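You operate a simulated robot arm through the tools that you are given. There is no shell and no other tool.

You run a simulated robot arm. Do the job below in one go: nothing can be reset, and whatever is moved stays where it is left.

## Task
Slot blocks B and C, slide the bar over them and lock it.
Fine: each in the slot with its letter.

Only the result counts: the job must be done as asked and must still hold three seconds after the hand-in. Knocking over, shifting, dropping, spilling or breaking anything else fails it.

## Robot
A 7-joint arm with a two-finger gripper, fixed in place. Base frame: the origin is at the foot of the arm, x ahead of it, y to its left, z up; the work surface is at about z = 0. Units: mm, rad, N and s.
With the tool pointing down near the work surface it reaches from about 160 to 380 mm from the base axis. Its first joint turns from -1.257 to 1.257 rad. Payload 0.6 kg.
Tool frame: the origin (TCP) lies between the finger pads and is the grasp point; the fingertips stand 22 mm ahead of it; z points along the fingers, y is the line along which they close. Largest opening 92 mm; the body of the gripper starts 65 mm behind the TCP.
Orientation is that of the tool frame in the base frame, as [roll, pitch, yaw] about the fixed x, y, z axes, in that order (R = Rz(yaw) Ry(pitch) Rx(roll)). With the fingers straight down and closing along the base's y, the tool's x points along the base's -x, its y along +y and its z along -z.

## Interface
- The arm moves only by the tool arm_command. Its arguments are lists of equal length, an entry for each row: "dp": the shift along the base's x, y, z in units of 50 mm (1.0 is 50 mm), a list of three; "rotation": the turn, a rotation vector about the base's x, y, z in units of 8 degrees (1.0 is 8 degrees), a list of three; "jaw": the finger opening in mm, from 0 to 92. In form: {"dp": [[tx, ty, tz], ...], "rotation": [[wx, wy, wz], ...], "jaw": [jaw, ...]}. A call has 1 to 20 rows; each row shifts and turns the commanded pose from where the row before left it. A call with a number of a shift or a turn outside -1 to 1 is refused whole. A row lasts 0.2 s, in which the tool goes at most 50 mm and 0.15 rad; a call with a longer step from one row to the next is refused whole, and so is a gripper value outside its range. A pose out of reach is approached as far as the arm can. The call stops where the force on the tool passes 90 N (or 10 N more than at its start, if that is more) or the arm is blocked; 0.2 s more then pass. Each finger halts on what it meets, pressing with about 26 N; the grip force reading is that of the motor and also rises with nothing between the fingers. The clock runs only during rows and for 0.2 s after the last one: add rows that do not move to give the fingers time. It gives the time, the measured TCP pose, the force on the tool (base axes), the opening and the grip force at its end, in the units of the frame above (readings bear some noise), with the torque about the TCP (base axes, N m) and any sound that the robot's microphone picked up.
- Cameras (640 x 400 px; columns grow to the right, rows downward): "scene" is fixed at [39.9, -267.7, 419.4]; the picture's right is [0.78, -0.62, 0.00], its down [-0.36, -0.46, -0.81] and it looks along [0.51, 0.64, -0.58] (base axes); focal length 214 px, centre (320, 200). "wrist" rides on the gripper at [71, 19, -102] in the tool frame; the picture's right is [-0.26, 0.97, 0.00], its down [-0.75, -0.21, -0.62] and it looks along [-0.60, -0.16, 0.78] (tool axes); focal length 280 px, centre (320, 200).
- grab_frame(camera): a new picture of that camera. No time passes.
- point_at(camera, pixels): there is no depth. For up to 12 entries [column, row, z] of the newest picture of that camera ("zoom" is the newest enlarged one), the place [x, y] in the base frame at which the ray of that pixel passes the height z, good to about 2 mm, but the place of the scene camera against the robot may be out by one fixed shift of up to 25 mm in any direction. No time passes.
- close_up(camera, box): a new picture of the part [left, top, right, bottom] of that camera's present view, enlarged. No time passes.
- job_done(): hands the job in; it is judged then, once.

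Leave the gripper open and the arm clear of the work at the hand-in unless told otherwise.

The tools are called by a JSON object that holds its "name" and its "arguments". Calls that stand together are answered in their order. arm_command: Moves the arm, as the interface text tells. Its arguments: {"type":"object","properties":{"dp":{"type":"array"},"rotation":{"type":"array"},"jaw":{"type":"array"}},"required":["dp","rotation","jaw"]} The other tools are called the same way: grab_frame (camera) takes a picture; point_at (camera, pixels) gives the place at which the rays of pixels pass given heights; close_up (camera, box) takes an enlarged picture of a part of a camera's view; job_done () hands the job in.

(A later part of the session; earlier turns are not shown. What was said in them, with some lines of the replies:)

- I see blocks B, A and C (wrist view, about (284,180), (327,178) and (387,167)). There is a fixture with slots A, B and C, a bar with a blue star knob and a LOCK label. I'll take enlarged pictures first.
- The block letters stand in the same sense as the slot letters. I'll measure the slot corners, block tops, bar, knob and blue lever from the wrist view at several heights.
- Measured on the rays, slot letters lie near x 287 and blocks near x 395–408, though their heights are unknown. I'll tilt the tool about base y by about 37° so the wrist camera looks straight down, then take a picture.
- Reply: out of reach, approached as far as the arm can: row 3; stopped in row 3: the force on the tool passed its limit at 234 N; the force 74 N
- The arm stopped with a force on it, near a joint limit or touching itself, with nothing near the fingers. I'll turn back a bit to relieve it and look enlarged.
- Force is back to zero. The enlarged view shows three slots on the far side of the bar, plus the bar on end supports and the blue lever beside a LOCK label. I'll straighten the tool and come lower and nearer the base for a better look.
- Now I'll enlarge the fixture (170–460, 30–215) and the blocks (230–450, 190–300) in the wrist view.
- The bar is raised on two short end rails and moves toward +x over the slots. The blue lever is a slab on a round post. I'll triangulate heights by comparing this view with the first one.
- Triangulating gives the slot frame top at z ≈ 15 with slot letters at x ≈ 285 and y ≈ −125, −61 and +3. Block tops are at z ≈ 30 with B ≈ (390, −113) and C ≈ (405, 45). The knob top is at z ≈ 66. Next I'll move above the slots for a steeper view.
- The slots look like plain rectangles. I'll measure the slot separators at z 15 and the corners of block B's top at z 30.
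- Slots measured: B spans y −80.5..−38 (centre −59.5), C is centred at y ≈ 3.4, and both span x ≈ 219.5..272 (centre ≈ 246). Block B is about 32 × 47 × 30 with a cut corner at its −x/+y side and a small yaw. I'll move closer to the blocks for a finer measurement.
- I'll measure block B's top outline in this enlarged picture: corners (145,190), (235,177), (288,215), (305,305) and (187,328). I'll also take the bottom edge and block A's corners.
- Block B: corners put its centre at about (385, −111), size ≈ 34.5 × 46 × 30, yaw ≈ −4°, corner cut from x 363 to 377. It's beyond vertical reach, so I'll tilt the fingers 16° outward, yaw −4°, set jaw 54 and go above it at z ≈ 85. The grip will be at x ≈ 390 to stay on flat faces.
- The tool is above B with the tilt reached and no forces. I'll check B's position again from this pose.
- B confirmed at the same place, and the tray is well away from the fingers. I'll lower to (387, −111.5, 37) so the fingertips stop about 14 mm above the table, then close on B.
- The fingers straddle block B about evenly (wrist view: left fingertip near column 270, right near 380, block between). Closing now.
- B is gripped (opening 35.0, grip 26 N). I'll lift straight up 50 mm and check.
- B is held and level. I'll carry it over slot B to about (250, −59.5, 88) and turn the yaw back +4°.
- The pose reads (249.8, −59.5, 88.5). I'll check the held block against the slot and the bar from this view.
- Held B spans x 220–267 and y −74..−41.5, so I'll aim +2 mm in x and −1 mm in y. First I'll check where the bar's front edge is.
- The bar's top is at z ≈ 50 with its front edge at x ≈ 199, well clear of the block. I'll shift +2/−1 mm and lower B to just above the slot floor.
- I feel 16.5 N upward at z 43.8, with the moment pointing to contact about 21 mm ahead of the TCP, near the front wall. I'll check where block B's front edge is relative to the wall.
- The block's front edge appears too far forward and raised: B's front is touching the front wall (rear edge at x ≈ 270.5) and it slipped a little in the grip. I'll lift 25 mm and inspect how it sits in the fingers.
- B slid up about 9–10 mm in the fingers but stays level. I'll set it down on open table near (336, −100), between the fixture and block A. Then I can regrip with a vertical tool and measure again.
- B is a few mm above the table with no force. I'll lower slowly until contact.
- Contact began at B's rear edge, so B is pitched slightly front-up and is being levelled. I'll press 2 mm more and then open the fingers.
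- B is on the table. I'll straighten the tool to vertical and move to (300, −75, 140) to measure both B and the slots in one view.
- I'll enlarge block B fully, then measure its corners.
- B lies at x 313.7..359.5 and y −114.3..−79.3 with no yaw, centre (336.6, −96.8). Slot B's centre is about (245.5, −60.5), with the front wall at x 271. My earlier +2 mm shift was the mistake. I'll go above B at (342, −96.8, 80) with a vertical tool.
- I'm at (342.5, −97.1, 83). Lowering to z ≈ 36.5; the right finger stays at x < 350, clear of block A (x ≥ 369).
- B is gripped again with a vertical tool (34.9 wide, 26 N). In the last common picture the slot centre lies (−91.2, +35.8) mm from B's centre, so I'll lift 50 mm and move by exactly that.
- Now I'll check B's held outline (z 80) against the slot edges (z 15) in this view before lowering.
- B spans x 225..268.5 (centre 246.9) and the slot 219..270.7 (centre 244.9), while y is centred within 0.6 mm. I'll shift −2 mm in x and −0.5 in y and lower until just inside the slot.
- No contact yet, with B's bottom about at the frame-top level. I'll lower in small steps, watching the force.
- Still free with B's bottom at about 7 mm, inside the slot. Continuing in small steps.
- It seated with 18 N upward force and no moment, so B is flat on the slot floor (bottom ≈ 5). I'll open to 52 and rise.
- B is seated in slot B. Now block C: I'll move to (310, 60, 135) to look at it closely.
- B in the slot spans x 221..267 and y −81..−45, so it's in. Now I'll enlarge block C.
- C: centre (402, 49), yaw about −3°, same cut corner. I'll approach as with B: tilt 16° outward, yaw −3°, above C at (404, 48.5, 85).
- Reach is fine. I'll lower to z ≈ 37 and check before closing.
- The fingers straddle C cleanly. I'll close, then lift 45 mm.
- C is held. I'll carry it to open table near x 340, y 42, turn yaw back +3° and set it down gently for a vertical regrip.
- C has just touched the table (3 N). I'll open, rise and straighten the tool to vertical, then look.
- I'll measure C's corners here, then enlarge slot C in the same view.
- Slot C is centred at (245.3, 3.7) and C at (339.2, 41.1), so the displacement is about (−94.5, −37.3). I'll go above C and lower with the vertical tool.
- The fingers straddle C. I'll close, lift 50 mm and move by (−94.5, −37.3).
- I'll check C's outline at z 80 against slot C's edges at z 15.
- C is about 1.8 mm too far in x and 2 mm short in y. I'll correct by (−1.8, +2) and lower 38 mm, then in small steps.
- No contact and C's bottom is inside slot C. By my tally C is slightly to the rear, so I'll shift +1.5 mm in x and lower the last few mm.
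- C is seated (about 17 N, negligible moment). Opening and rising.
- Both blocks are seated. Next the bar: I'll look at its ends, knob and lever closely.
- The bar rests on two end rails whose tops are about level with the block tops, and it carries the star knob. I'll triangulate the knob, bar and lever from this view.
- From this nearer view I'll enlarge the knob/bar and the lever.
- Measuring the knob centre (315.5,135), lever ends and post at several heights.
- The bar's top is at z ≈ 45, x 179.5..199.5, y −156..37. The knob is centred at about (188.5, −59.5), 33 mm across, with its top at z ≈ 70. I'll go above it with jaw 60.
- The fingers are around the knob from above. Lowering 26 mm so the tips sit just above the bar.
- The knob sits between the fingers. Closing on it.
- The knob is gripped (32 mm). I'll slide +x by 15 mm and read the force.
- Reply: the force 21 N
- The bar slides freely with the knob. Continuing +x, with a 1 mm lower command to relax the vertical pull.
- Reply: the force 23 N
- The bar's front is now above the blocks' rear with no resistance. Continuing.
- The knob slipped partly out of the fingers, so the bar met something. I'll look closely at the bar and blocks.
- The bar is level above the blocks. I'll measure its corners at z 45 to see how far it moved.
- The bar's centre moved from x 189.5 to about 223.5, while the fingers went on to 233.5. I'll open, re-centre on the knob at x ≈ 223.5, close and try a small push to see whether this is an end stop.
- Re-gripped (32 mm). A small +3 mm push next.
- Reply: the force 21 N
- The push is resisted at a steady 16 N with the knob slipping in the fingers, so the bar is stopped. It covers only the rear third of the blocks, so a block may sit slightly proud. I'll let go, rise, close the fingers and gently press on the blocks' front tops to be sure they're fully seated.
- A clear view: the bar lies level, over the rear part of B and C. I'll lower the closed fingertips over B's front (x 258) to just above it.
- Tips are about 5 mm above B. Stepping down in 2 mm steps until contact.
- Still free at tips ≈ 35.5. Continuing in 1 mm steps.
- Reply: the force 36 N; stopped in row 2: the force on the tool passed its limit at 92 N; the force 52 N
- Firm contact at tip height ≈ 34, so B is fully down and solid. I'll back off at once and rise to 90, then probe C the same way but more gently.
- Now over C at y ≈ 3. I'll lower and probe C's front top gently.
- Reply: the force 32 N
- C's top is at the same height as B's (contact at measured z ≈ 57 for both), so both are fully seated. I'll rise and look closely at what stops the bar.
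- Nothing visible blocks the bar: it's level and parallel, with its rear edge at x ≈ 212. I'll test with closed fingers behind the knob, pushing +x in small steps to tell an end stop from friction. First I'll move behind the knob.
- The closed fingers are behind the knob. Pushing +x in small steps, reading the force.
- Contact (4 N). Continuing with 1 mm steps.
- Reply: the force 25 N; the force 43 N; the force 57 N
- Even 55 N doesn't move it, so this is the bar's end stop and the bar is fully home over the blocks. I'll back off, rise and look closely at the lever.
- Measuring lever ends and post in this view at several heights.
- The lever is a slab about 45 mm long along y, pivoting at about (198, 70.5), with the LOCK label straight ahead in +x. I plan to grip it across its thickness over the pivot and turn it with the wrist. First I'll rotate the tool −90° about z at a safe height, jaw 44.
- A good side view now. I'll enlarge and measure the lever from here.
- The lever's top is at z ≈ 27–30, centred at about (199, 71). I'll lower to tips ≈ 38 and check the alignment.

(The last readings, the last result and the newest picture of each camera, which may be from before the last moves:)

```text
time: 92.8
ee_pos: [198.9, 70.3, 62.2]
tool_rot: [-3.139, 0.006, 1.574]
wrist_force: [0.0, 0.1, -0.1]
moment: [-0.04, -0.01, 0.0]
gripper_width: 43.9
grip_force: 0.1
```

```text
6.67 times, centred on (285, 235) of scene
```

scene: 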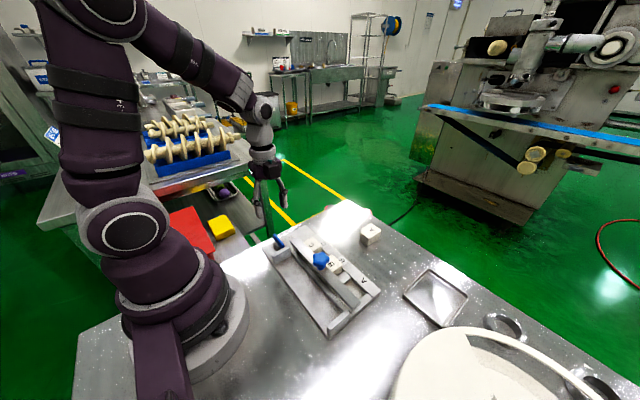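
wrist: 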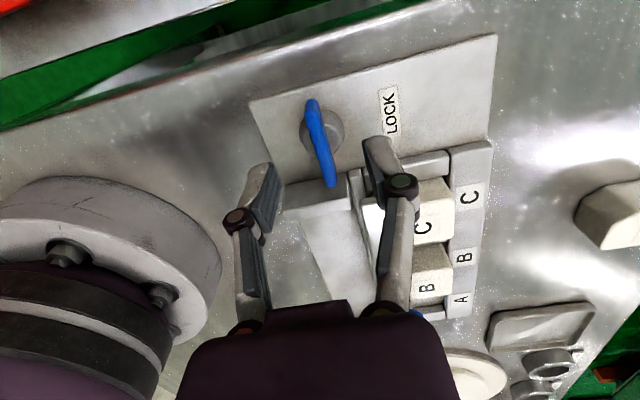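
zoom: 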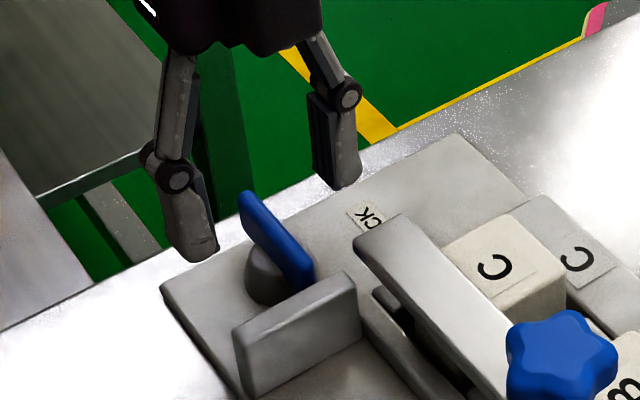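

The fingers straddle the lever. Lowering another 14 mm.

{"name": "arm_command", "arguments": {"dp": [[0, 0, -0.14], [0, 0, -0.14], [0, 0, 0]], "rotation": [[0, 0, 0], [0, 0, 0], [0, 0, 0]], "jaw": [44, 44, 44]}}

{"name": "grab_frame", "arguments": {"camera": "wrist"}}

{"name": "close_up", "arguments": {"camera": "wrist", "box": [220, 80, 440, 240]}}

{"name": "close_up", "arguments": {"camera": "scene", "box": [245, 205, 325, 265]}}

```text
time: 93.5
ee_pos: [198.7, 71.3, 47.8]
tool_rot: [-3.138, 0.005, 1.572]
wrist_force: [-0.3, 0.0, 0.0]
moment: [-0.01, -0.01, -0.03]
gripper_width: 43.6
grip_force: 0.0
```

```text
taken
```

wrist: 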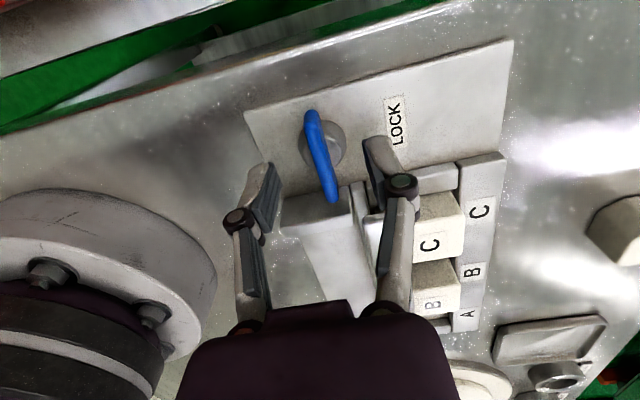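

```text
2.50 times, centred on (330, 160) of wrist
```

zoom: 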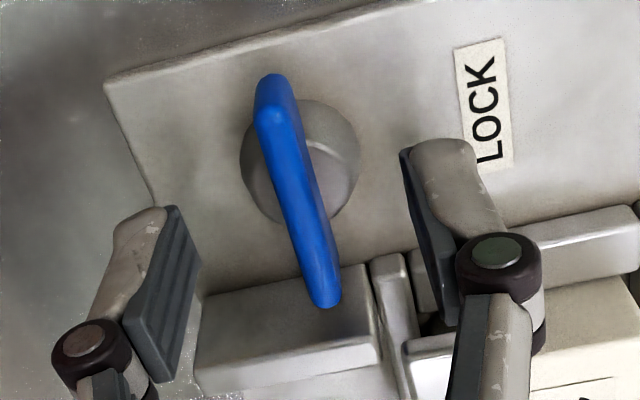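

```text
6.67 times, centred on (285, 235) of scene
```

zoom: 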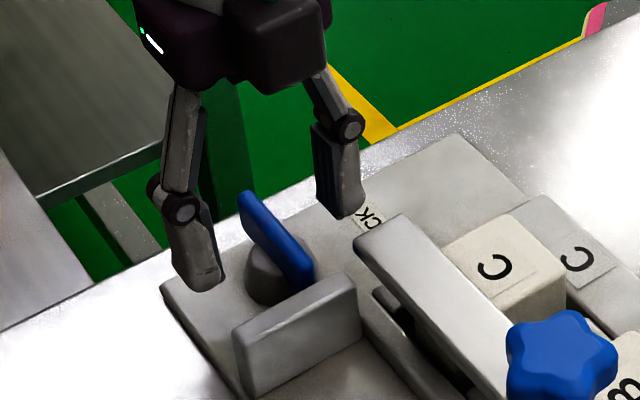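

The lever is centred between the fingertips (lever centre ≈ (322,155), tip centre ≈ (320,161)). I'll lower 5 mm more, watching the force.

{"name": "arm_command", "arguments": {"dp": [[0, 0, -0.05], [0, 0, -0.05], [0, 0, 0]], "rotation": [[0, 0, 0], [0, 0, 0], [0, 0, 0]], "jaw": [44, 44, 44]}}

{"name": "arm_command", "arguments": {"dp": [[0, 0, 0], [0, 0, 0], [0, 0, 0], [0, 0, 0], [0, 0, 0], [0, 0, 0]], "rotation": [[0, 0, 0], [0, 0, 0], [0, 0, 0], [0, 0, 0], [0, 0, 0], [0, 0, 0]], "jaw": [36, 28, 20, 12, 6, 4]}}

{"name": "grab_frame", "arguments": {"camera": "wrist"}}

{"name": "close_up", "arguments": {"camera": "scene", "box": [245, 205, 325, 265]}}

```text
time: 94.3
ee_pos: [199.7, 71.3, 42.8]
tool_rot: [-3.141, 0.004, 1.573]
wrist_force: [-0.5, 0.0, -0.7]
moment: [0.01, 0.0, -0.02]
gripper_width: 43.7
grip_force: 0.1
```

```text
time: 95.5
ee_pos: [200.2, 71.2, 44.2]
tool_rot: [3.14, 0.004, 1.575]
wrist_force: [-4.5, 0.6, 19.8]
moment: [-0.06, 0.09, -0.07]
gripper_width: 6.6
grip_force: 28.6
stopped in row 5: the force on the tool passed its limit at 105 N (the readings are from after the stop); the commanded pose is now the measured one
```

```text
taken
```

wrist: 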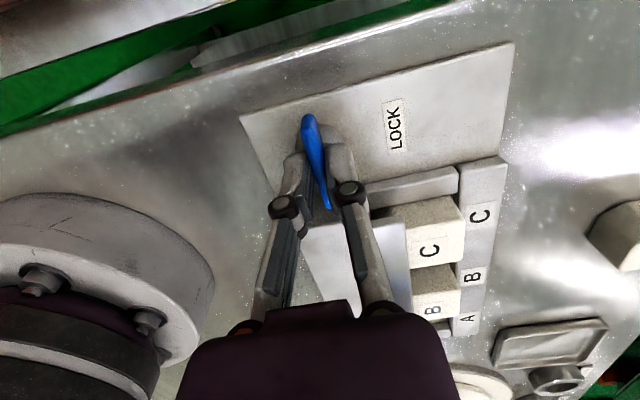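

```text
6.67 times, centred on (285, 235) of scene
```

zoom: 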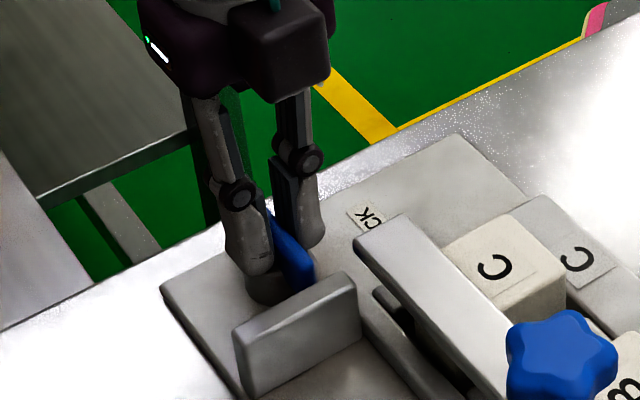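

The lever is gripped (6.6 mm), with about 20 N upward since the tips rest on the post. I'll raise 1 mm to relieve that and try a small +4° turn, reading the moment.

{"name": "arm_command", "arguments": {"dp": [[0, 0, 0.03], [0, 0, 0]], "rotation": [[0, 0, 0], [0, 0, 0]], "jaw": [4, 4]}}

{"name": "arm_command", "arguments": {"dp": [[0, 0, 0], [0, 0, 0]], "rotation": [[0, 0, 0.4], [0, 0, 0]], "jaw": [4, 4]}}

```text
time: 96.1
ee_pos: [200.9, 72.1, 44.8]
tool_rot: [3.138, 0.005, 1.572]
wrist_force: [7.3, 0.1, -17.0]
moment: [0.03, -0.13, -0.07]
gripper_width: 7.0
grip_force: 28.0
```

```text
time: 96.7
ee_pos: [199.3, 70.6, 44.4]
tool_rot: [-3.141, 0.006, 1.63]
wrist_force: [-2.2, -2.9, 18.1]
moment: [-0.09, 0.07, -0.42]
gripper_width: 7.5
grip_force: 28.2
```

A moment of −0.42 N·m appeared. I'll turn another +4° and see whether it grows (stop) or stays (friction).

{"name": "arm_command", "arguments": {"dp": [[0, 0, 0], [0, 0, 0]], "rotation": [[0, 0, 0.5], [0, 0, 0]], "jaw": [4, 4]}}

{"name": "close_up", "arguments": {"camera": "wrist", "box": [220, 80, 440, 240]}}

{"name": "close_up", "arguments": {"camera": "scene", "box": [245, 205, 325, 265]}}

```text
time: 97.3
ee_pos: [201.0, 69.7, 45.9]
tool_rot: [3.138, 0.004, 1.699]
wrist_force: [4.4, 0.7, 18.0]
moment: [-0.02, -0.07, -0.42]
gripper_width: 8.9
grip_force: 28.0
```

```text
2.50 times, centred on (330, 160) of wrist
```

zoom: 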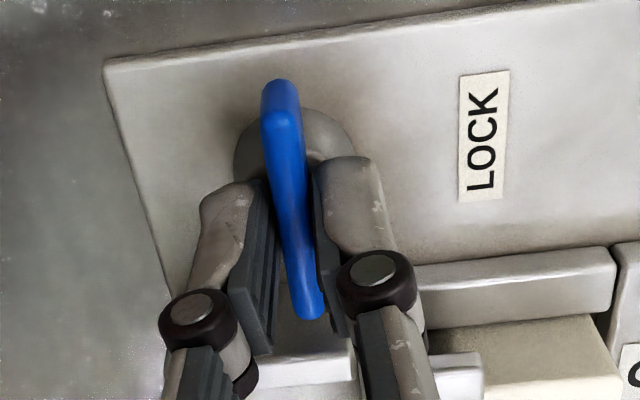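

```text
6.67 times, centred on (285, 235) of scene
```

zoom: 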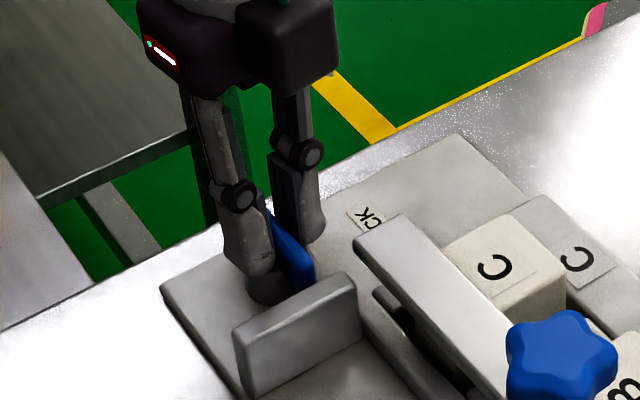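

The lever didn't follow: the fingers twisted open around it. So +z is blocked or stiff. I'll turn back to zero and try −z.

{"name": "arm_command", "arguments": {"dp": [[0, 0, 0], [0, 0, 0]], "rotation": [[0, 0, -0.9], [0, 0, 0]], "jaw": [4, 4]}}

{"name": "arm_command", "arguments": {"dp": [[0, 0, 0], [0, 0, 0]], "rotation": [[0, 0, -0.5], [0, 0, 0]], "jaw": [4, 4]}}

{"name": "arm_command", "arguments": {"dp": [[0, 0, 0], [0, 0, 0]], "rotation": [[0, 0, -0.5], [0, 0, 0]], "jaw": [4, 4]}}

{"name": "close_up", "arguments": {"camera": "scene", "box": [245, 205, 325, 265]}}

```text
time: 97.9
ee_pos: [199.0, 71.0, 43.6]
tool_rot: [3.139, 0.002, 1.573]
wrist_force: [18.7, 4.3, 2.1]
moment: [-0.26, -0.4, -0.02]
gripper_width: 7.0
grip_force: 28.2
```

```text
time: 98.5
ee_pos: [201.1, 71.7, 44.8]
tool_rot: [3.139, 0.004, 1.503]
wrist_force: [26.5, 0.1, -17.3]
moment: [0.05, -0.5, 0.05]
gripper_width: 6.6
grip_force: 27.4
```

```text
time: 99.1
ee_pos: [200.0, 71.5, 45.6]
tool_rot: [3.139, 0.004, 1.434]
wrist_force: [27.2, -4.4, -16.2]
moment: [0.19, -0.54, 0.01]
gripper_width: 6.9
grip_force: 28.2
```

```text
6.67 times, centred on (285, 235) of scene
```

zoom: 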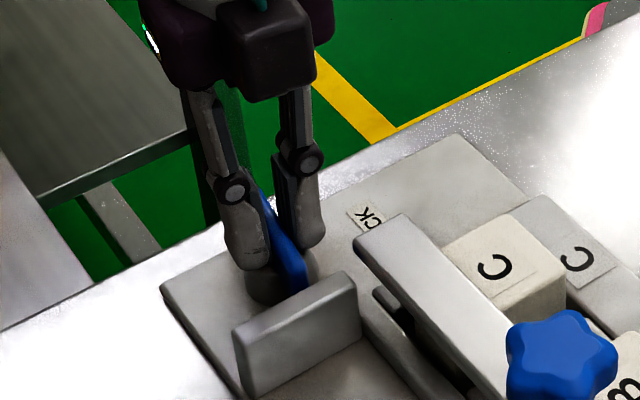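

In −z the lever turns freely (moment about 0, grip width unchanged). The 27 N sideways push means the pivot is slightly to +x, so I'll shift +1.5 mm and keep turning −z in steps.

{"name": "arm_command", "arguments": {"dp": [[0.03, 0, 0], [0, 0, 0], [0, 0, 0]], "rotation": [[0, 0, 0], [0, 0, -0.7], [0, 0, 0]], "jaw": [4, 4, 4]}}

{"name": "arm_command", "arguments": {"dp": [[0, 0, 0], [0, 0, 0], [0, 0, 0]], "rotation": [[0, 0, -0.7], [0, 0, -0.7], [0, 0, 0]], "jaw": [4, 4, 4]}}

{"name": "close_up", "arguments": {"camera": "wrist", "box": [220, 80, 440, 240]}}

```text
time: 99.9
ee_pos: [200.4, 72.0, 45.0]
tool_rot: [-3.138, 0.005, 1.338]
wrist_force: [-9.8, 2.8, 18.6]
moment: [0.05, 0.18, -0.05]
gripper_width: 7.0
grip_force: 28.3
```

```text
time: 100.7
ee_pos: [199.8, 71.7, 44.3]
tool_rot: [-3.138, 0.005, 1.141]
wrist_force: [-21.3, 8.0, 14.5]
moment: [-0.24, 0.64, -0.01]
gripper_width: 6.9
grip_force: 27.3
```

```text
2.50 times, centred on (330, 160) of wrist
```

zoom: 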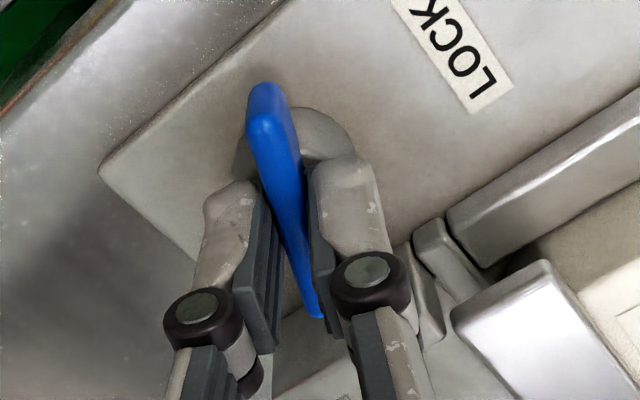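

The lever follows the tool. A slight −0.7 mm x correction, and I'll continue turning.

{"name": "arm_command", "arguments": {"dp": [[-0.014, 0, 0], [0, 0, 0], [0, 0, 0], [0, 0, 0]], "rotation": [[0, 0, -0.7], [0, 0, -0.7], [0, 0, -0.7], [0, 0, 0]], "jaw": [4, 4, 4, 4]}}

{"name": "arm_command", "arguments": {"dp": [[0, 0, 0], [0, 0, 0], [0, 0, 0]], "rotation": [[0, 0, -0.7], [0, 0, -0.7], [0, 0, 0]], "jaw": [4, 4, 4]}}

{"name": "close_up", "arguments": {"camera": "scene", "box": [245, 205, 325, 265]}}

```text
time: 101.7
ee_pos: [199.9, 70.8, 44.1]
tool_rot: [-3.14, 0.004, 0.85]
wrist_force: [-20.5, 17.1, -17.4]
moment: [0.28, 0.4, -0.01]
gripper_width: 7.1
grip_force: 27.6
```

```text
time: 102.5
ee_pos: [201.4, 70.9, 44.7]
tool_rot: [-3.142, 0.005, 0.653]
wrist_force: [-31.9, 16.1, 8.1]
moment: [0.32, 0.65, -0.01]
gripper_width: 6.9
grip_force: 27.9
```

```text
6.67 times, centred on (285, 235) of scene
```

zoom: 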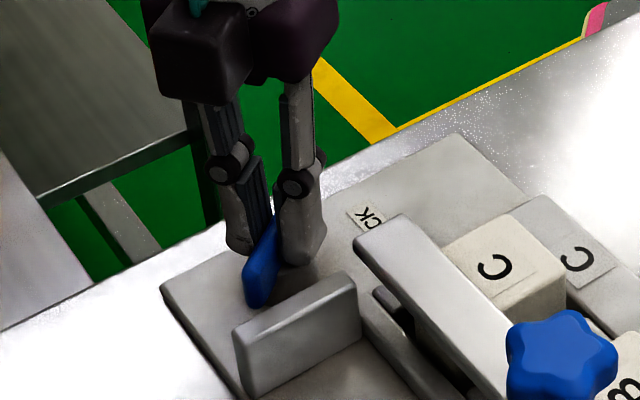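

It's turning well (about 53° so far). I'll correct the centre by (−1, +1) mm and continue.

{"name": "arm_command", "arguments": {"dp": [[-0.02, 0.02, 0], [0, 0, 0], [0, 0, 0]], "rotation": [[0, 0, -0.7], [0, 0, -0.7], [0, 0, 0]], "jaw": [4, 4, 4]}}

{"name": "arm_command", "arguments": {"dp": [[0, 0, 0], [0, 0, 0], [0, 0, 0]], "rotation": [[0, 0, -0.7], [0, 0, -0.7], [0, 0, 0]], "jaw": [4, 4, 4]}}

{"name": "close_up", "arguments": {"camera": "wrist", "box": [220, 80, 440, 240]}}

```text
time: 103.3
ee_pos: [201.0, 71.9, 44.8]
tool_rot: [3.138, 0.003, 0.454]
wrist_force: [-9.4, 3.9, 2.0]
moment: [-0.18, 0.81, 0.02]
gripper_width: 7.1
grip_force: 27.3
```

```text
time: 104.1
ee_pos: [199.4, 70.4, 45.4]
tool_rot: [3.141, 0.004, 0.259]
wrist_force: [8.4, -1.9, -16.4]
moment: [-0.03, -0.2, -0.04]
gripper_width: 7.0
grip_force: 28.0
```

```text
2.50 times, centred on (330, 160) of wrist
```

zoom: 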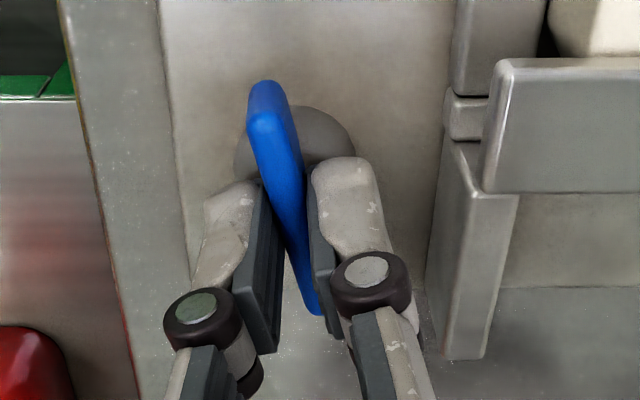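

About 75° turned. Continuing in smaller steps until it stops or reaches 90°.

{"name": "arm_command", "arguments": {"dp": [[0, 0, 0], [0, 0, 0], [0, 0, 0]], "rotation": [[0, 0, -0.6], [0, 0, -0.6], [0, 0, 0]], "jaw": [4, 4, 4]}}

{"name": "arm_command", "arguments": {"dp": [[0, 0, 0], [0, 0, 0], [0, 0, 0]], "rotation": [[0, 0, -0.3], [0, 0, -0.3], [0, 0, 0]], "jaw": [4, 4, 4]}}

{"name": "arm_command", "arguments": {"dp": [[0, 0, 0], [0, 0, 0]], "rotation": [[0, 0, -0.4], [0, 0, 0]], "jaw": [4, 4]}}

{"name": "close_up", "arguments": {"camera": "wrist", "box": [220, 80, 440, 240]}}

```text
time: 104.9
ee_pos: [208.8, 53.7, 56.1]
tool_rot: [3.138, 0.003, 0.092]
wrist_force: [-0.2, -0.3, -0.4]
moment: [-0.04, 0.03, -0.02]
gripper_width: 5.4
grip_force: 0.1
out of reach, approached as far as the arm can: row 2
```

```text
time: 105.7
ee_pos: [216.4, 51.0, 54.6]
tool_rot: [-3.141, 0.004, 0.01]
wrist_force: [-2.0, 4.3, 2.0]
moment: [0.03, 0.01, -0.03]
gripper_width: 3.6
grip_force: 0.1
out of reach, approached as far as the arm can: row 2
```

```text
time: 106.3
ee_pos: [222.7, 49.3, 56.5]
tool_rot: [-3.135, 0.008, -0.042]
wrist_force: [-18.0, 39.5, 1.1]
moment: [0.43, 0.23, 0.05]
gripper_width: 8.2
grip_force: 0.6
out of reach, approached as far as the arm can: row 1
```

```text
2.50 times, centred on (330, 160) of wrist
```

zoom: 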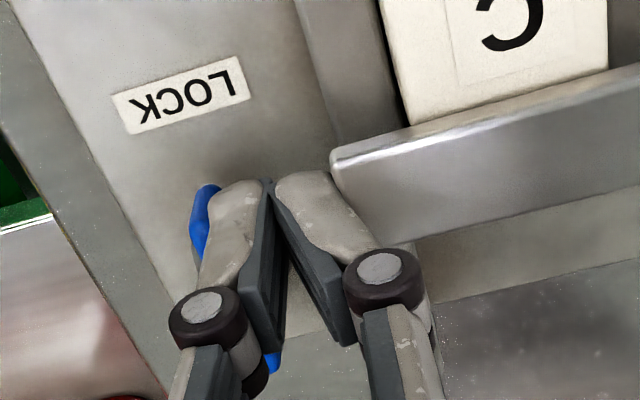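

The wrist reached its turning limit and the arm slid off the lever, and a finger now presses on the bar's end (39 N). I'll back away upward while turning the yaw back into reach.

{"name": "arm_command", "arguments": {"dp": [[0, 0, 0.8], [0, 0, 0.6], [0, 0, 0.5], [0, 0, 0]], "rotation": [[0, 0, 0.6], [0, 0, 0.7], [0, 0, 0.7], [0, 0, 0]], "jaw": [8, 12, 16, 16]}}

{"name": "grab_frame", "arguments": {"camera": "wrist"}}

{"name": "grab_frame", "arguments": {"camera": "scene"}}

{"name": "close_up", "arguments": {"camera": "scene", "box": [255, 210, 375, 310]}}

```text
time: 107.3
ee_pos: [221.3, 47.4, 150.4]
tool_rot: [3.139, 0.003, 0.234]
wrist_force: [0.7, 0.0, -0.6]
moment: [0.02, -0.02, 0.02]
gripper_width: 16.0
grip_force: 0.1
```

```text
taken
```

wrist: 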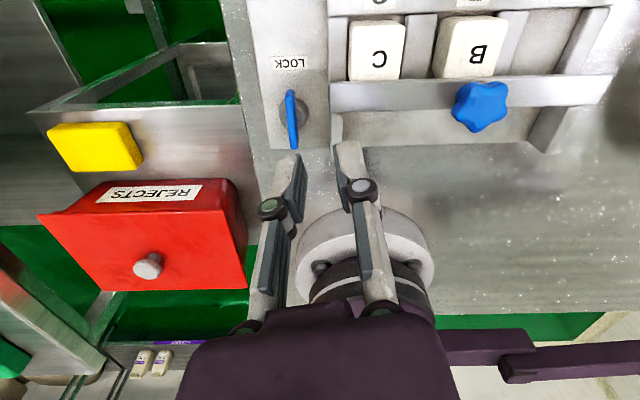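

```text
taken
```

scene: 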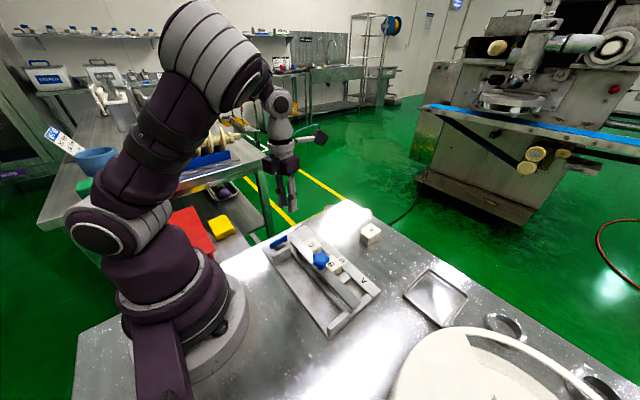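

```text
4.00 times, centred on (315, 260) of scene
```

zoom: 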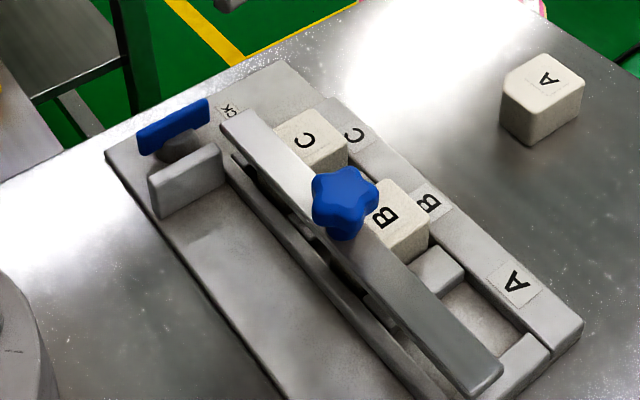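

Everything is intact, and the lever now points nearly at LOCK. I'll measure its direction and the bar's position.

{"name": "close_up", "arguments": {"camera": "wrist", "box": [240, 40, 360, 160]}}

{"name": "point_at", "arguments": {"camera": "wrist", "pixels": [[291, 93, 27], [296, 147, 27], [289, 62, 5], [330, 110, 45], [328, 81, 45], [250, 148, 5], [229, 10, 5]]}}

```text
3.33 times, centred on (300, 100) of wrist
```

zoom: 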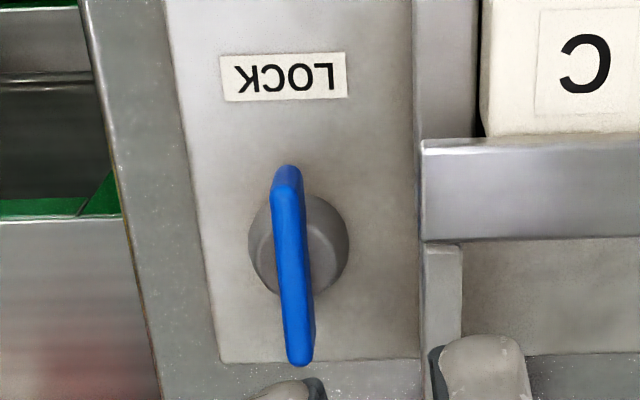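

```text
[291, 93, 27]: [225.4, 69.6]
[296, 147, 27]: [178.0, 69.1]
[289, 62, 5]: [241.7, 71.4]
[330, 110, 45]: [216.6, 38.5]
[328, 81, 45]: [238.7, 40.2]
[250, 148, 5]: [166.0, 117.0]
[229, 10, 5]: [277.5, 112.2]
```

The lever lies along x within about 1°, pointing at LOCK. To make sure it's fully home I'll push its +x tip gently in the closing sense (−y) with closed fingers. First I'll turn the wrist back away from its limit and move to (222, 95) at height.

{"name": "arm_command", "arguments": {"dp": [[0, 0.1, 0], [0, 0.1, 0], [0, 0.1, 0], [0, 0.1, 0], [0, 0.1, 0], [0, 0.1, 0], [0, 0.1, 0], [0, 0.1, 0], [0, 0.14, 0], [0.02, 0, 0], [0, 0, 0], [0, 0, 0]], "rotation": [[0, 0, 1], [0, 0, 1], [0, 0, 1], [0, 0, 1], [0, 0, 1], [0, 0, 1], [0, 0, 1], [0, 0, 1], [0, 0, 1], [0, 0, 0.57], [0, 0, 0], [0, 0, 0]], "jaw": [12, 6, 0, 0, 0, 0, 0, 0, 0, 0, 0, 0]}}

{"name": "grab_frame", "arguments": {"camera": "wrist"}}

{"name": "close_up", "arguments": {"camera": "wrist", "box": [260, 60, 440, 200]}}

```text
time: 109.9
ee_pos: [224.3, 95.7, 149.2]
tool_rot: [3.14, 0.004, 1.57]
wrist_force: [-0.1, -0.9, 0.0]
moment: [-0.02, -0.03, -0.04]
gripper_width: 0.0
grip_force: 26.1
```

```text
taken
```

wrist: 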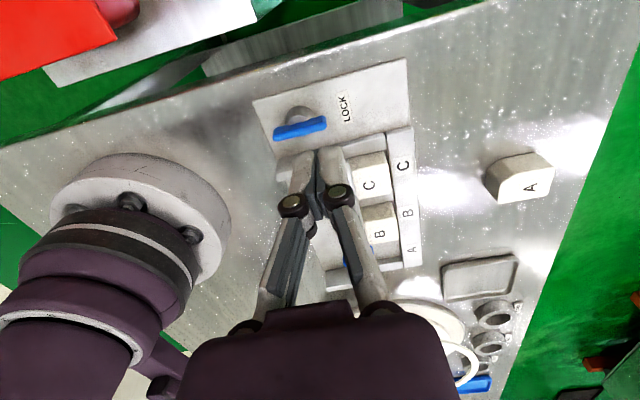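

```text
2.86 times, centred on (350, 130) of wrist
```

zoom: 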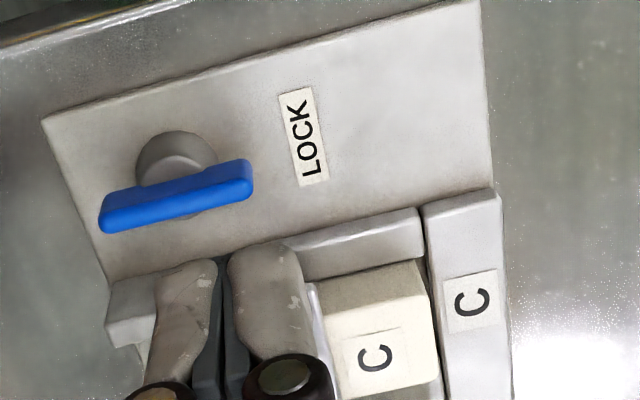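

Measuring the lever's direction from this view, with the plate edge for comparison.

{"name": "point_at", "arguments": {"camera": "zoom", "pixels": [[103, 222, 27], [251, 180, 27], [43, 118, 5], [478, 2, 5], [305, 135, 5], [180, 205, 27]]}}

```text
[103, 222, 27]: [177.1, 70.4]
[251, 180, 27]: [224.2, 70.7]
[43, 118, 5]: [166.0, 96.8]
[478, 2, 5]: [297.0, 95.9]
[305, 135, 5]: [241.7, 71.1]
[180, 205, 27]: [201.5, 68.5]
```

The lever is at 90° within about 1°. I'll lower the closed fingers beside its tip, on the +y side, for the gentle check push.

{"name": "arm_command", "arguments": {"dp": [[0, 0, -0.6], [0, 0, -0.6], [0, 0, -0.6], [0, 0, -0.3], [0, 0, 0]], "rotation": [[0, 0, 0], [0, 0, 0], [0, 0, 0], [0, 0, 0], [0, 0, 0]], "jaw": [0, 0, 0, 0, 0]}}

{"name": "arm_command", "arguments": {"dp": [[0, -0.1, 0], [0, -0.06, 0], [0, 0, 0]], "rotation": [[0, 0, 0], [0, 0, 0], [0, 0, 0]], "jaw": [0, 0, 0]}}

{"name": "arm_command", "arguments": {"dp": [[0, -0.04, 0], [0, -0.04, 0], [0, 0, 0]], "rotation": [[0, 0, 0], [0, 0, 0], [0, 0, 0]], "jaw": [0, 0, 0]}}

{"name": "grab_frame", "arguments": {"camera": "wrist"}}

```text
time: 111.1
ee_pos: [223.1, 93.7, 44.5]
tool_rot: [3.141, 0.003, 1.569]
wrist_force: [0.8, 0.3, 0.0]
moment: [0.01, -0.03, -0.01]
gripper_width: 0.1
grip_force: 25.7
```

```text
time: 111.9
ee_pos: [223.6, 87.4, 44.1]
tool_rot: [3.14, 0.004, 1.569]
wrist_force: [0.8, 0.7, 0.8]
moment: [0.03, 0.02, 0.0]
gripper_width: 0.1
grip_force: 26.2
```

```text
time: 112.7
ee_pos: [224.4, 82.9, 43.8]
tool_rot: [3.141, 0.004, 1.57]
wrist_force: [-1.1, 0.0, 1.2]
moment: [-0.01, -0.04, -0.01]
gripper_width: 0.0
grip_force: 26.1
```

```text
taken
```

wrist: 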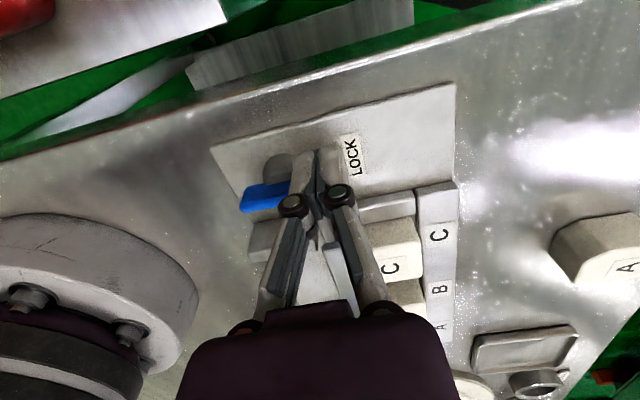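

Not touching yet. Stepping −y by 1 mm at a time.

{"name": "arm_command", "arguments": {"dp": [[0, -0.03, 0], [0, 0, 0]], "rotation": [[0, 0, 0], [0, 0, 0]], "jaw": [0, 0]}}

{"name": "arm_command", "arguments": {"dp": [[0, -0.02, 0], [0, 0, 0]], "rotation": [[0, 0, 0], [0, 0, 0]], "jaw": [0, 0]}}

{"name": "arm_command", "arguments": {"dp": [[0, -0.02, 0], [0, 0, 0]], "rotation": [[0, 0, 0], [0, 0, 0]], "jaw": [0, 0]}}

{"name": "arm_command", "arguments": {"dp": [[0, -0.02, 0], [0, 0, 0]], "rotation": [[0, 0, 0], [0, 0, 0]], "jaw": [0, 0]}}

```text
time: 113.3
ee_pos: [223.7, 81.6, 44.1]
tool_rot: [3.139, 0.004, 1.568]
wrist_force: [0.7, -1.1, -0.1]
moment: [0.02, 0.01, -0.02]
gripper_width: 0.0
grip_force: 26.1
```

```text
time: 113.9
ee_pos: [223.2, 82.2, 45.1]
tool_rot: [3.139, 0.001, 1.573]
wrist_force: [-3.3, 13.2, -2.6]
moment: [0.26, 0.06, -0.12]
gripper_width: 0.1
grip_force: 28.3
```

```text
time: 114.5
ee_pos: [224.8, 80.6, 44.6]
tool_rot: [3.141, -0.004, 1.574]
wrist_force: [-2.8, 39.0, -9.8]
moment: [0.65, -0.15, -0.24]
gripper_width: 6.3
grip_force: 28.6
```

```text
time: 115.1
ee_pos: [223.9, 82.1, 45.0]
tool_rot: [3.14, -0.007, 1.574]
wrist_force: [-0.2, 44.1, -15.7]
moment: [0.78, -0.14, -0.23]
gripper_width: 6.1
grip_force: 27.8
```

The lever resists 44 N firmly, so it's at its locked end stop. I'll back away, rise, turn the wrist back to its normal yaw and open the gripper for a final check.

{"name": "arm_command", "arguments": {"dp": [[0, 0.2, 0], [0, 0.1, 0], [0, 0, 0.5], [0, 0, 0.8], [0, 0, 0.8], [0, 0, 0.5], [0, 0, 0], [0, 0, 0]], "rotation": [[0, 0, 0], [0, 0, 0], [0, 0, 0], [0, 0, 0], [0, 0, 0], [0, 0, 0], [0, 0, 0], [0, 0, 0]], "jaw": [0, 0, 0, 0, 0, 0, 0, 0]}}

{"name": "arm_command", "arguments": {"dp": [[0, -0.2, 0], [0, -0.2, 0], [0, -0.2, 0], [0, -0.2, 0], [0, -0.2, 0], [0, -0.2, 0], [0, -0.2, 0], [0, -0.2, 0], [0, -0.2, 0], [0, -0.2, 0], [0, 0, 0], [0, 0, 0], [0, 0, 0], [0, 0, 0]], "rotation": [[0, 0, 1], [0, 0, 1], [0, 0, 1], [0, 0, 1], [0, 0, 1], [0, 0, 1], [0, 0, 1], [0, 0, 1], [0, 0, 1], [0, 0, 1], [0, 0, 1], [0, 0, 0.25], [0, 0, 0], [0, 0, 0]], "jaw": [10, 20, 30, 40, 50, 60, 70, 80, 80, 80, 80, 80, 80, 80]}}

{"name": "grab_frame", "arguments": {"camera": "wrist"}}

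{"name": "close_up", "arguments": {"camera": "scene", "box": [255, 200, 395, 320]}}

```text
time: 116.9
ee_pos: [224.4, 93.8, 173.4]
tool_rot: [3.14, 0.003, 1.569]
wrist_force: [-0.6, 0.0, 0.2]
moment: [-0.02, 0.01, 0.02]
gripper_width: 0.0
grip_force: 27.6
```

```text
time: 119.9
ee_pos: [223.5, -7.5, 174.6]
tool_rot: [3.138, 0.004, 3.141]
wrist_force: [-0.3, -0.3, 0.1]
moment: [-0.04, 0.0, 0.02]
gripper_width: 80.1
grip_force: 0.0
```

```text
taken
```

wrist: 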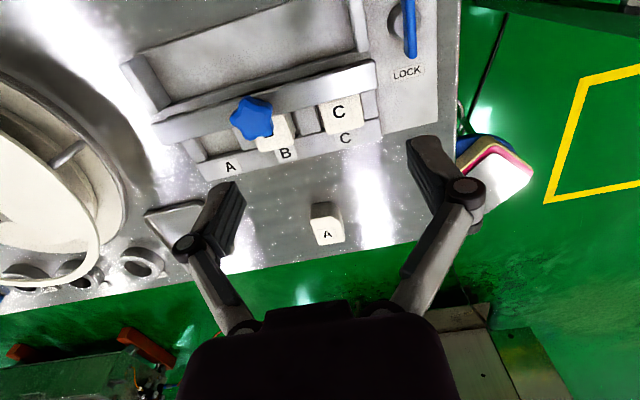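

```text
3.33 times, centred on (325, 260) of scene
```

zoom: 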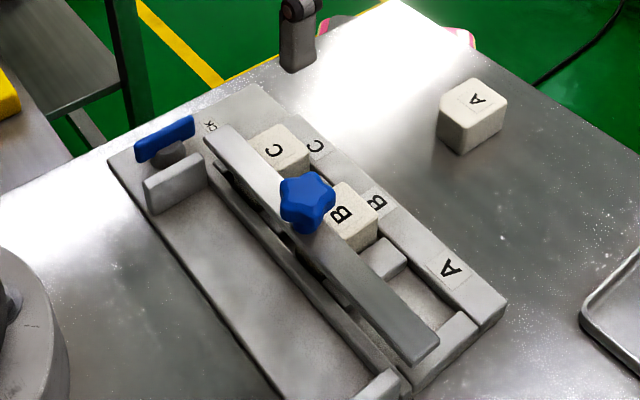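

Compared with before, the knob (321,260.5) and bar end (292,239) are at the same scene pixels, so the bar stayed home. I'll make one last check that B and C weren't pushed along by the bar.

{"name": "close_up", "arguments": {"camera": "wrist", "box": [200, 50, 420, 190]}}

```text
2.86 times, centred on (310, 120) of wrist
```

zoom: 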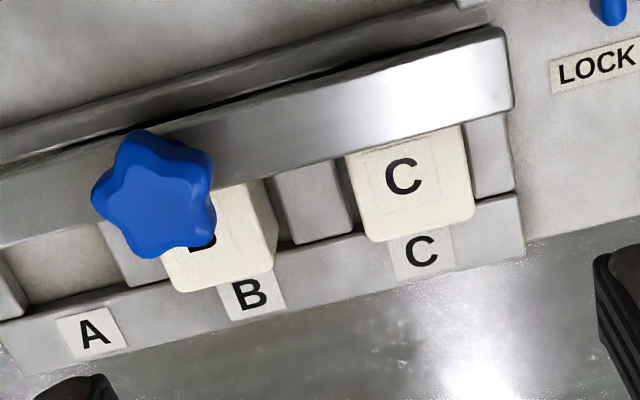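

{"name": "point_at", "arguments": {"camera": "zoom", "pixels": [[178, 293, 35], [275, 268, 35], [368, 242, 35], [474, 217, 35], [295, 243, 15], [350, 230, 15], [480, 198, 15], [505, 30, 45], [513, 108, 45], [402, 177, 35], [600, 68, 5]]}}

```text
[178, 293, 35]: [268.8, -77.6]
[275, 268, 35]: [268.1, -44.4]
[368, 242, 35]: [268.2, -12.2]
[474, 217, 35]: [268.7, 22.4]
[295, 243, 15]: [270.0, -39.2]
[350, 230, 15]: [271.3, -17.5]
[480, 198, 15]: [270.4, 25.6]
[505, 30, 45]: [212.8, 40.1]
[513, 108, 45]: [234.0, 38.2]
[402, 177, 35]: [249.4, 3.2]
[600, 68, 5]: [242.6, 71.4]
```

All is in place: both block fronts are at x ≈ 268.5 behind the wall, the bar is at x 213..234, and the lever points at LOCK. As a check that the lock really holds, I'll nudge the knob very gently backward (−x) from its front side with closed fingers.

{"name": "arm_command", "arguments": {"dp": [[0.2, -0.4, 0], [0.42, -0.45, 0], [0, -0.2, 0], [0, 0, -0.5], [0, 0, -0.6], [0, 0, -0.5], [0, 0, -0.38], [0, 0, 0], [0, 0, 0]], "rotation": [[0, 0, 0], [0, 0, 0], [0, 0, 0], [0, 0, 0], [0, 0, 0], [0, 0, 0], [0, 0, 0], [0, 0, 0], [0, 0, 0]], "jaw": [64, 48, 32, 16, 4, 0, 0, 0, 0]}}

{"name": "close_up", "arguments": {"camera": "scene", "box": [285, 205, 385, 295]}}

```text
time: 121.9
ee_pos: [254.9, -57.2, 74.7]
tool_rot: [3.14, 0.004, -3.141]
wrist_force: [0.3, 0.8, -0.3]
moment: [-0.05, -0.02, 0.01]
gripper_width: 0.2
grip_force: 25.9
```

```text
4.44 times, centred on (335, 250) of scene
```

zoom: 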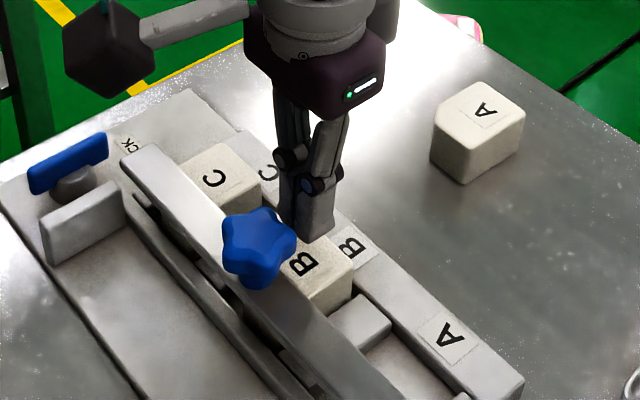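

The fingers are in front of the knob, above B. I'll step −x in small steps until contact.

{"name": "arm_command", "arguments": {"dp": [[-0.06, 0, 0], [0, 0, 0]], "rotation": [[0, 0, 0], [0, 0, 0]], "jaw": [0, 0]}}

{"name": "arm_command", "arguments": {"dp": [[-0.04, 0, 0], [0, 0, 0]], "rotation": [[0, 0, 0], [0, 0, 0]], "jaw": [0, 0]}}

{"name": "arm_command", "arguments": {"dp": [[-0.03, 0, 0], [0, 0, 0]], "rotation": [[0, 0, 0], [0, 0, 0]], "jaw": [0, 0]}}

```text
time: 122.5
ee_pos: [253.6, -57.9, 74.0]
tool_rot: [3.14, 0.003, 3.139]
wrist_force: [-0.4, -0.3, -0.1]
moment: [0.04, 0.01, 0.0]
gripper_width: 0.0
grip_force: 26.2
```

```text
time: 123.1
ee_pos: [251.3, -58.0, 74.2]
tool_rot: [3.139, 0.003, 3.139]
wrist_force: [-0.6, 1.1, 0.3]
moment: [0.0, -0.03, -0.02]
gripper_width: 0.0
grip_force: 26.3
```

```text
time: 123.7
ee_pos: [249.8, -59.1, 74.7]
tool_rot: [3.138, 0.003, 3.14]
wrist_force: [-0.5, -0.3, 0.4]
moment: [0.0, -0.01, 0.01]
gripper_width: 0.0
grip_force: 26.7
```

{"name": "arm_command", "arguments": {"dp": [[-0.03, 0, 0], [0, 0, 0]], "rotation": [[0, 0, 0], [0, 0, 0]], "jaw": [0, 0]}}

{"name": "arm_command", "arguments": {"dp": [[-0.02, 0, 0], [0, 0, 0]], "rotation": [[0, 0, 0], [0, 0, 0]], "jaw": [0, 0]}}

{"name": "arm_command", "arguments": {"dp": [[-0.02, 0, 0], [0, 0, 0]], "rotation": [[0, 0, 0], [0, 0, 0]], "jaw": [0, 0]}}

{"name": "grab_frame", "arguments": {"camera": "wrist"}}

```text
time: 124.3
ee_pos: [247.6, -59.0, 75.8]
tool_rot: [3.139, 0.003, 3.14]
wrist_force: [-0.2, 0.3, 0.2]
moment: [-0.01, -0.04, 0.0]
gripper_width: 0.0
grip_force: 25.8
```

```text
time: 124.9
ee_pos: [247.9, -59.9, 77.4]
tool_rot: [3.14, 0.008, 3.141]
wrist_force: [12.9, 0.5, -4.7]
moment: [-0.04, -0.04, 0.0]
gripper_width: 6.0
grip_force: 27.6
```

```text
time: 125.5
ee_pos: [247.3, -59.5, 76.0]
tool_rot: [3.14, 0.008, -3.14]
wrist_force: [21.8, -0.7, -0.3]
moment: [0.05, -0.09, 0.01]
gripper_width: 5.8
grip_force: 28.0
```

```text
taken
```

wrist: 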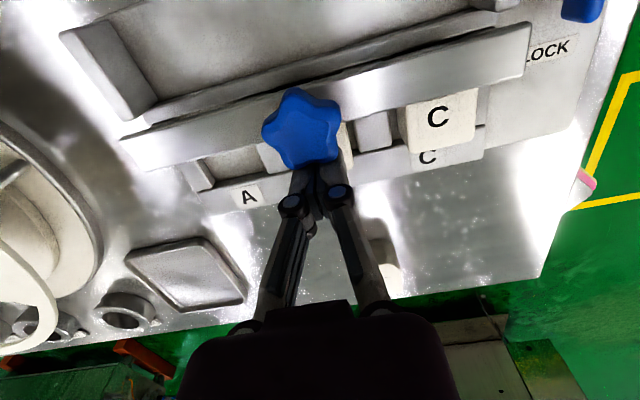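

The bar holds against 22 N backward, while earlier it slid with almost no force, so the lock is engaged. I'll back off, rise clear and open the gripper.

{"name": "arm_command", "arguments": {"dp": [[0.1, 0, 0], [0.1, 0, 0], [0, 0, 0.5], [0, 0, 0.8], [0, 0, 0.8], [0, 0, 0.7], [0, 0, 0.6], [0, 0, 0], [0, 0, 0]], "rotation": [[0, 0, 0], [0, 0, 0], [0, 0, 0], [0, 0, 0], [0, 0, 0], [0, 0, 0], [0, 0, 0], [0, 0, 0], [0, 0, 0]], "jaw": [0, 0, 0, 20, 40, 60, 80, 90, 90]}}

{"name": "grab_frame", "arguments": {"camera": "wrist"}}

{"name": "close_up", "arguments": {"camera": "scene", "box": [255, 200, 395, 320]}}

```text
time: 127.5
ee_pos: [254.1, -59.9, 247.7]
tool_rot: [3.14, 0.005, 3.139]
wrist_force: [0.0, -1.3, 0.4]
moment: [-0.03, 0.02, 0.02]
gripper_width: 90.0
grip_force: 0.0
```

```text
taken
```

wrist: 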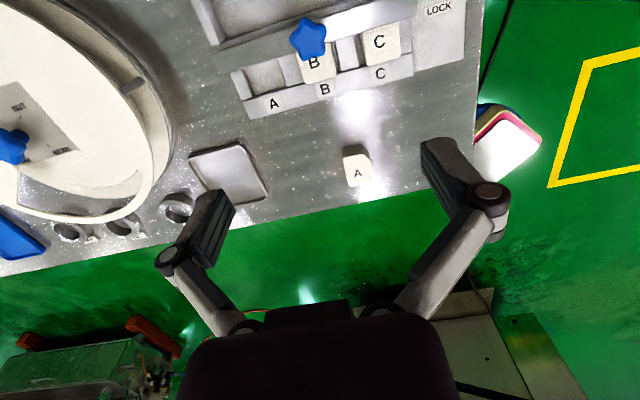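

```text
3.33 times, centred on (325, 260) of scene
```

zoom: 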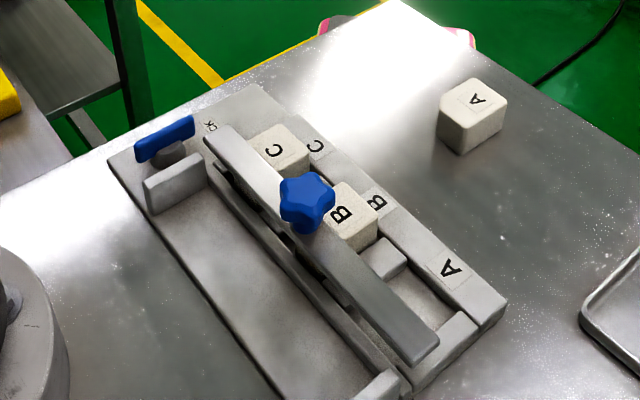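

B and C are in their lettered slots, the bar is home over them and locked, and block A is untouched. The gripper is open and the arm is clear, so I'm handing in.

{"name": "job_done", "arguments": {}}

```text
The job is handed in.
```

Blocks B and C are in their lettered slots. The bar is over them and locked, and I've handed the job in.

- **Blocks:** On its first try, B caught the slot's front wall and slipped in the grip. I set it down on the table, regripped it and seated it. I placed C the same way, with a set-down and regrip. Both tops sit at the same height when pressed, so both are fully down.
- **Bar:** It slid about 34 mm to a firm stop, and 55 N moved it no further. At that stop it covers the rear part of both blocks, not their whole tops.
- **Lock:** The blue lever points at the LOCK label and is against its end stop. The bar held when I pushed it back with 22 N, though it had slid almost freely before.
- **Wrist limit:** While turning the lever, the wrist reached its limit and the hand slid off. A finger pressed on the bar's end with about 40 N before I backed away. The bar, blocks and lever showed no change afterwards.
- **Everything else:** Block A is where it started. The gripper is open and the arm is clear of the work.
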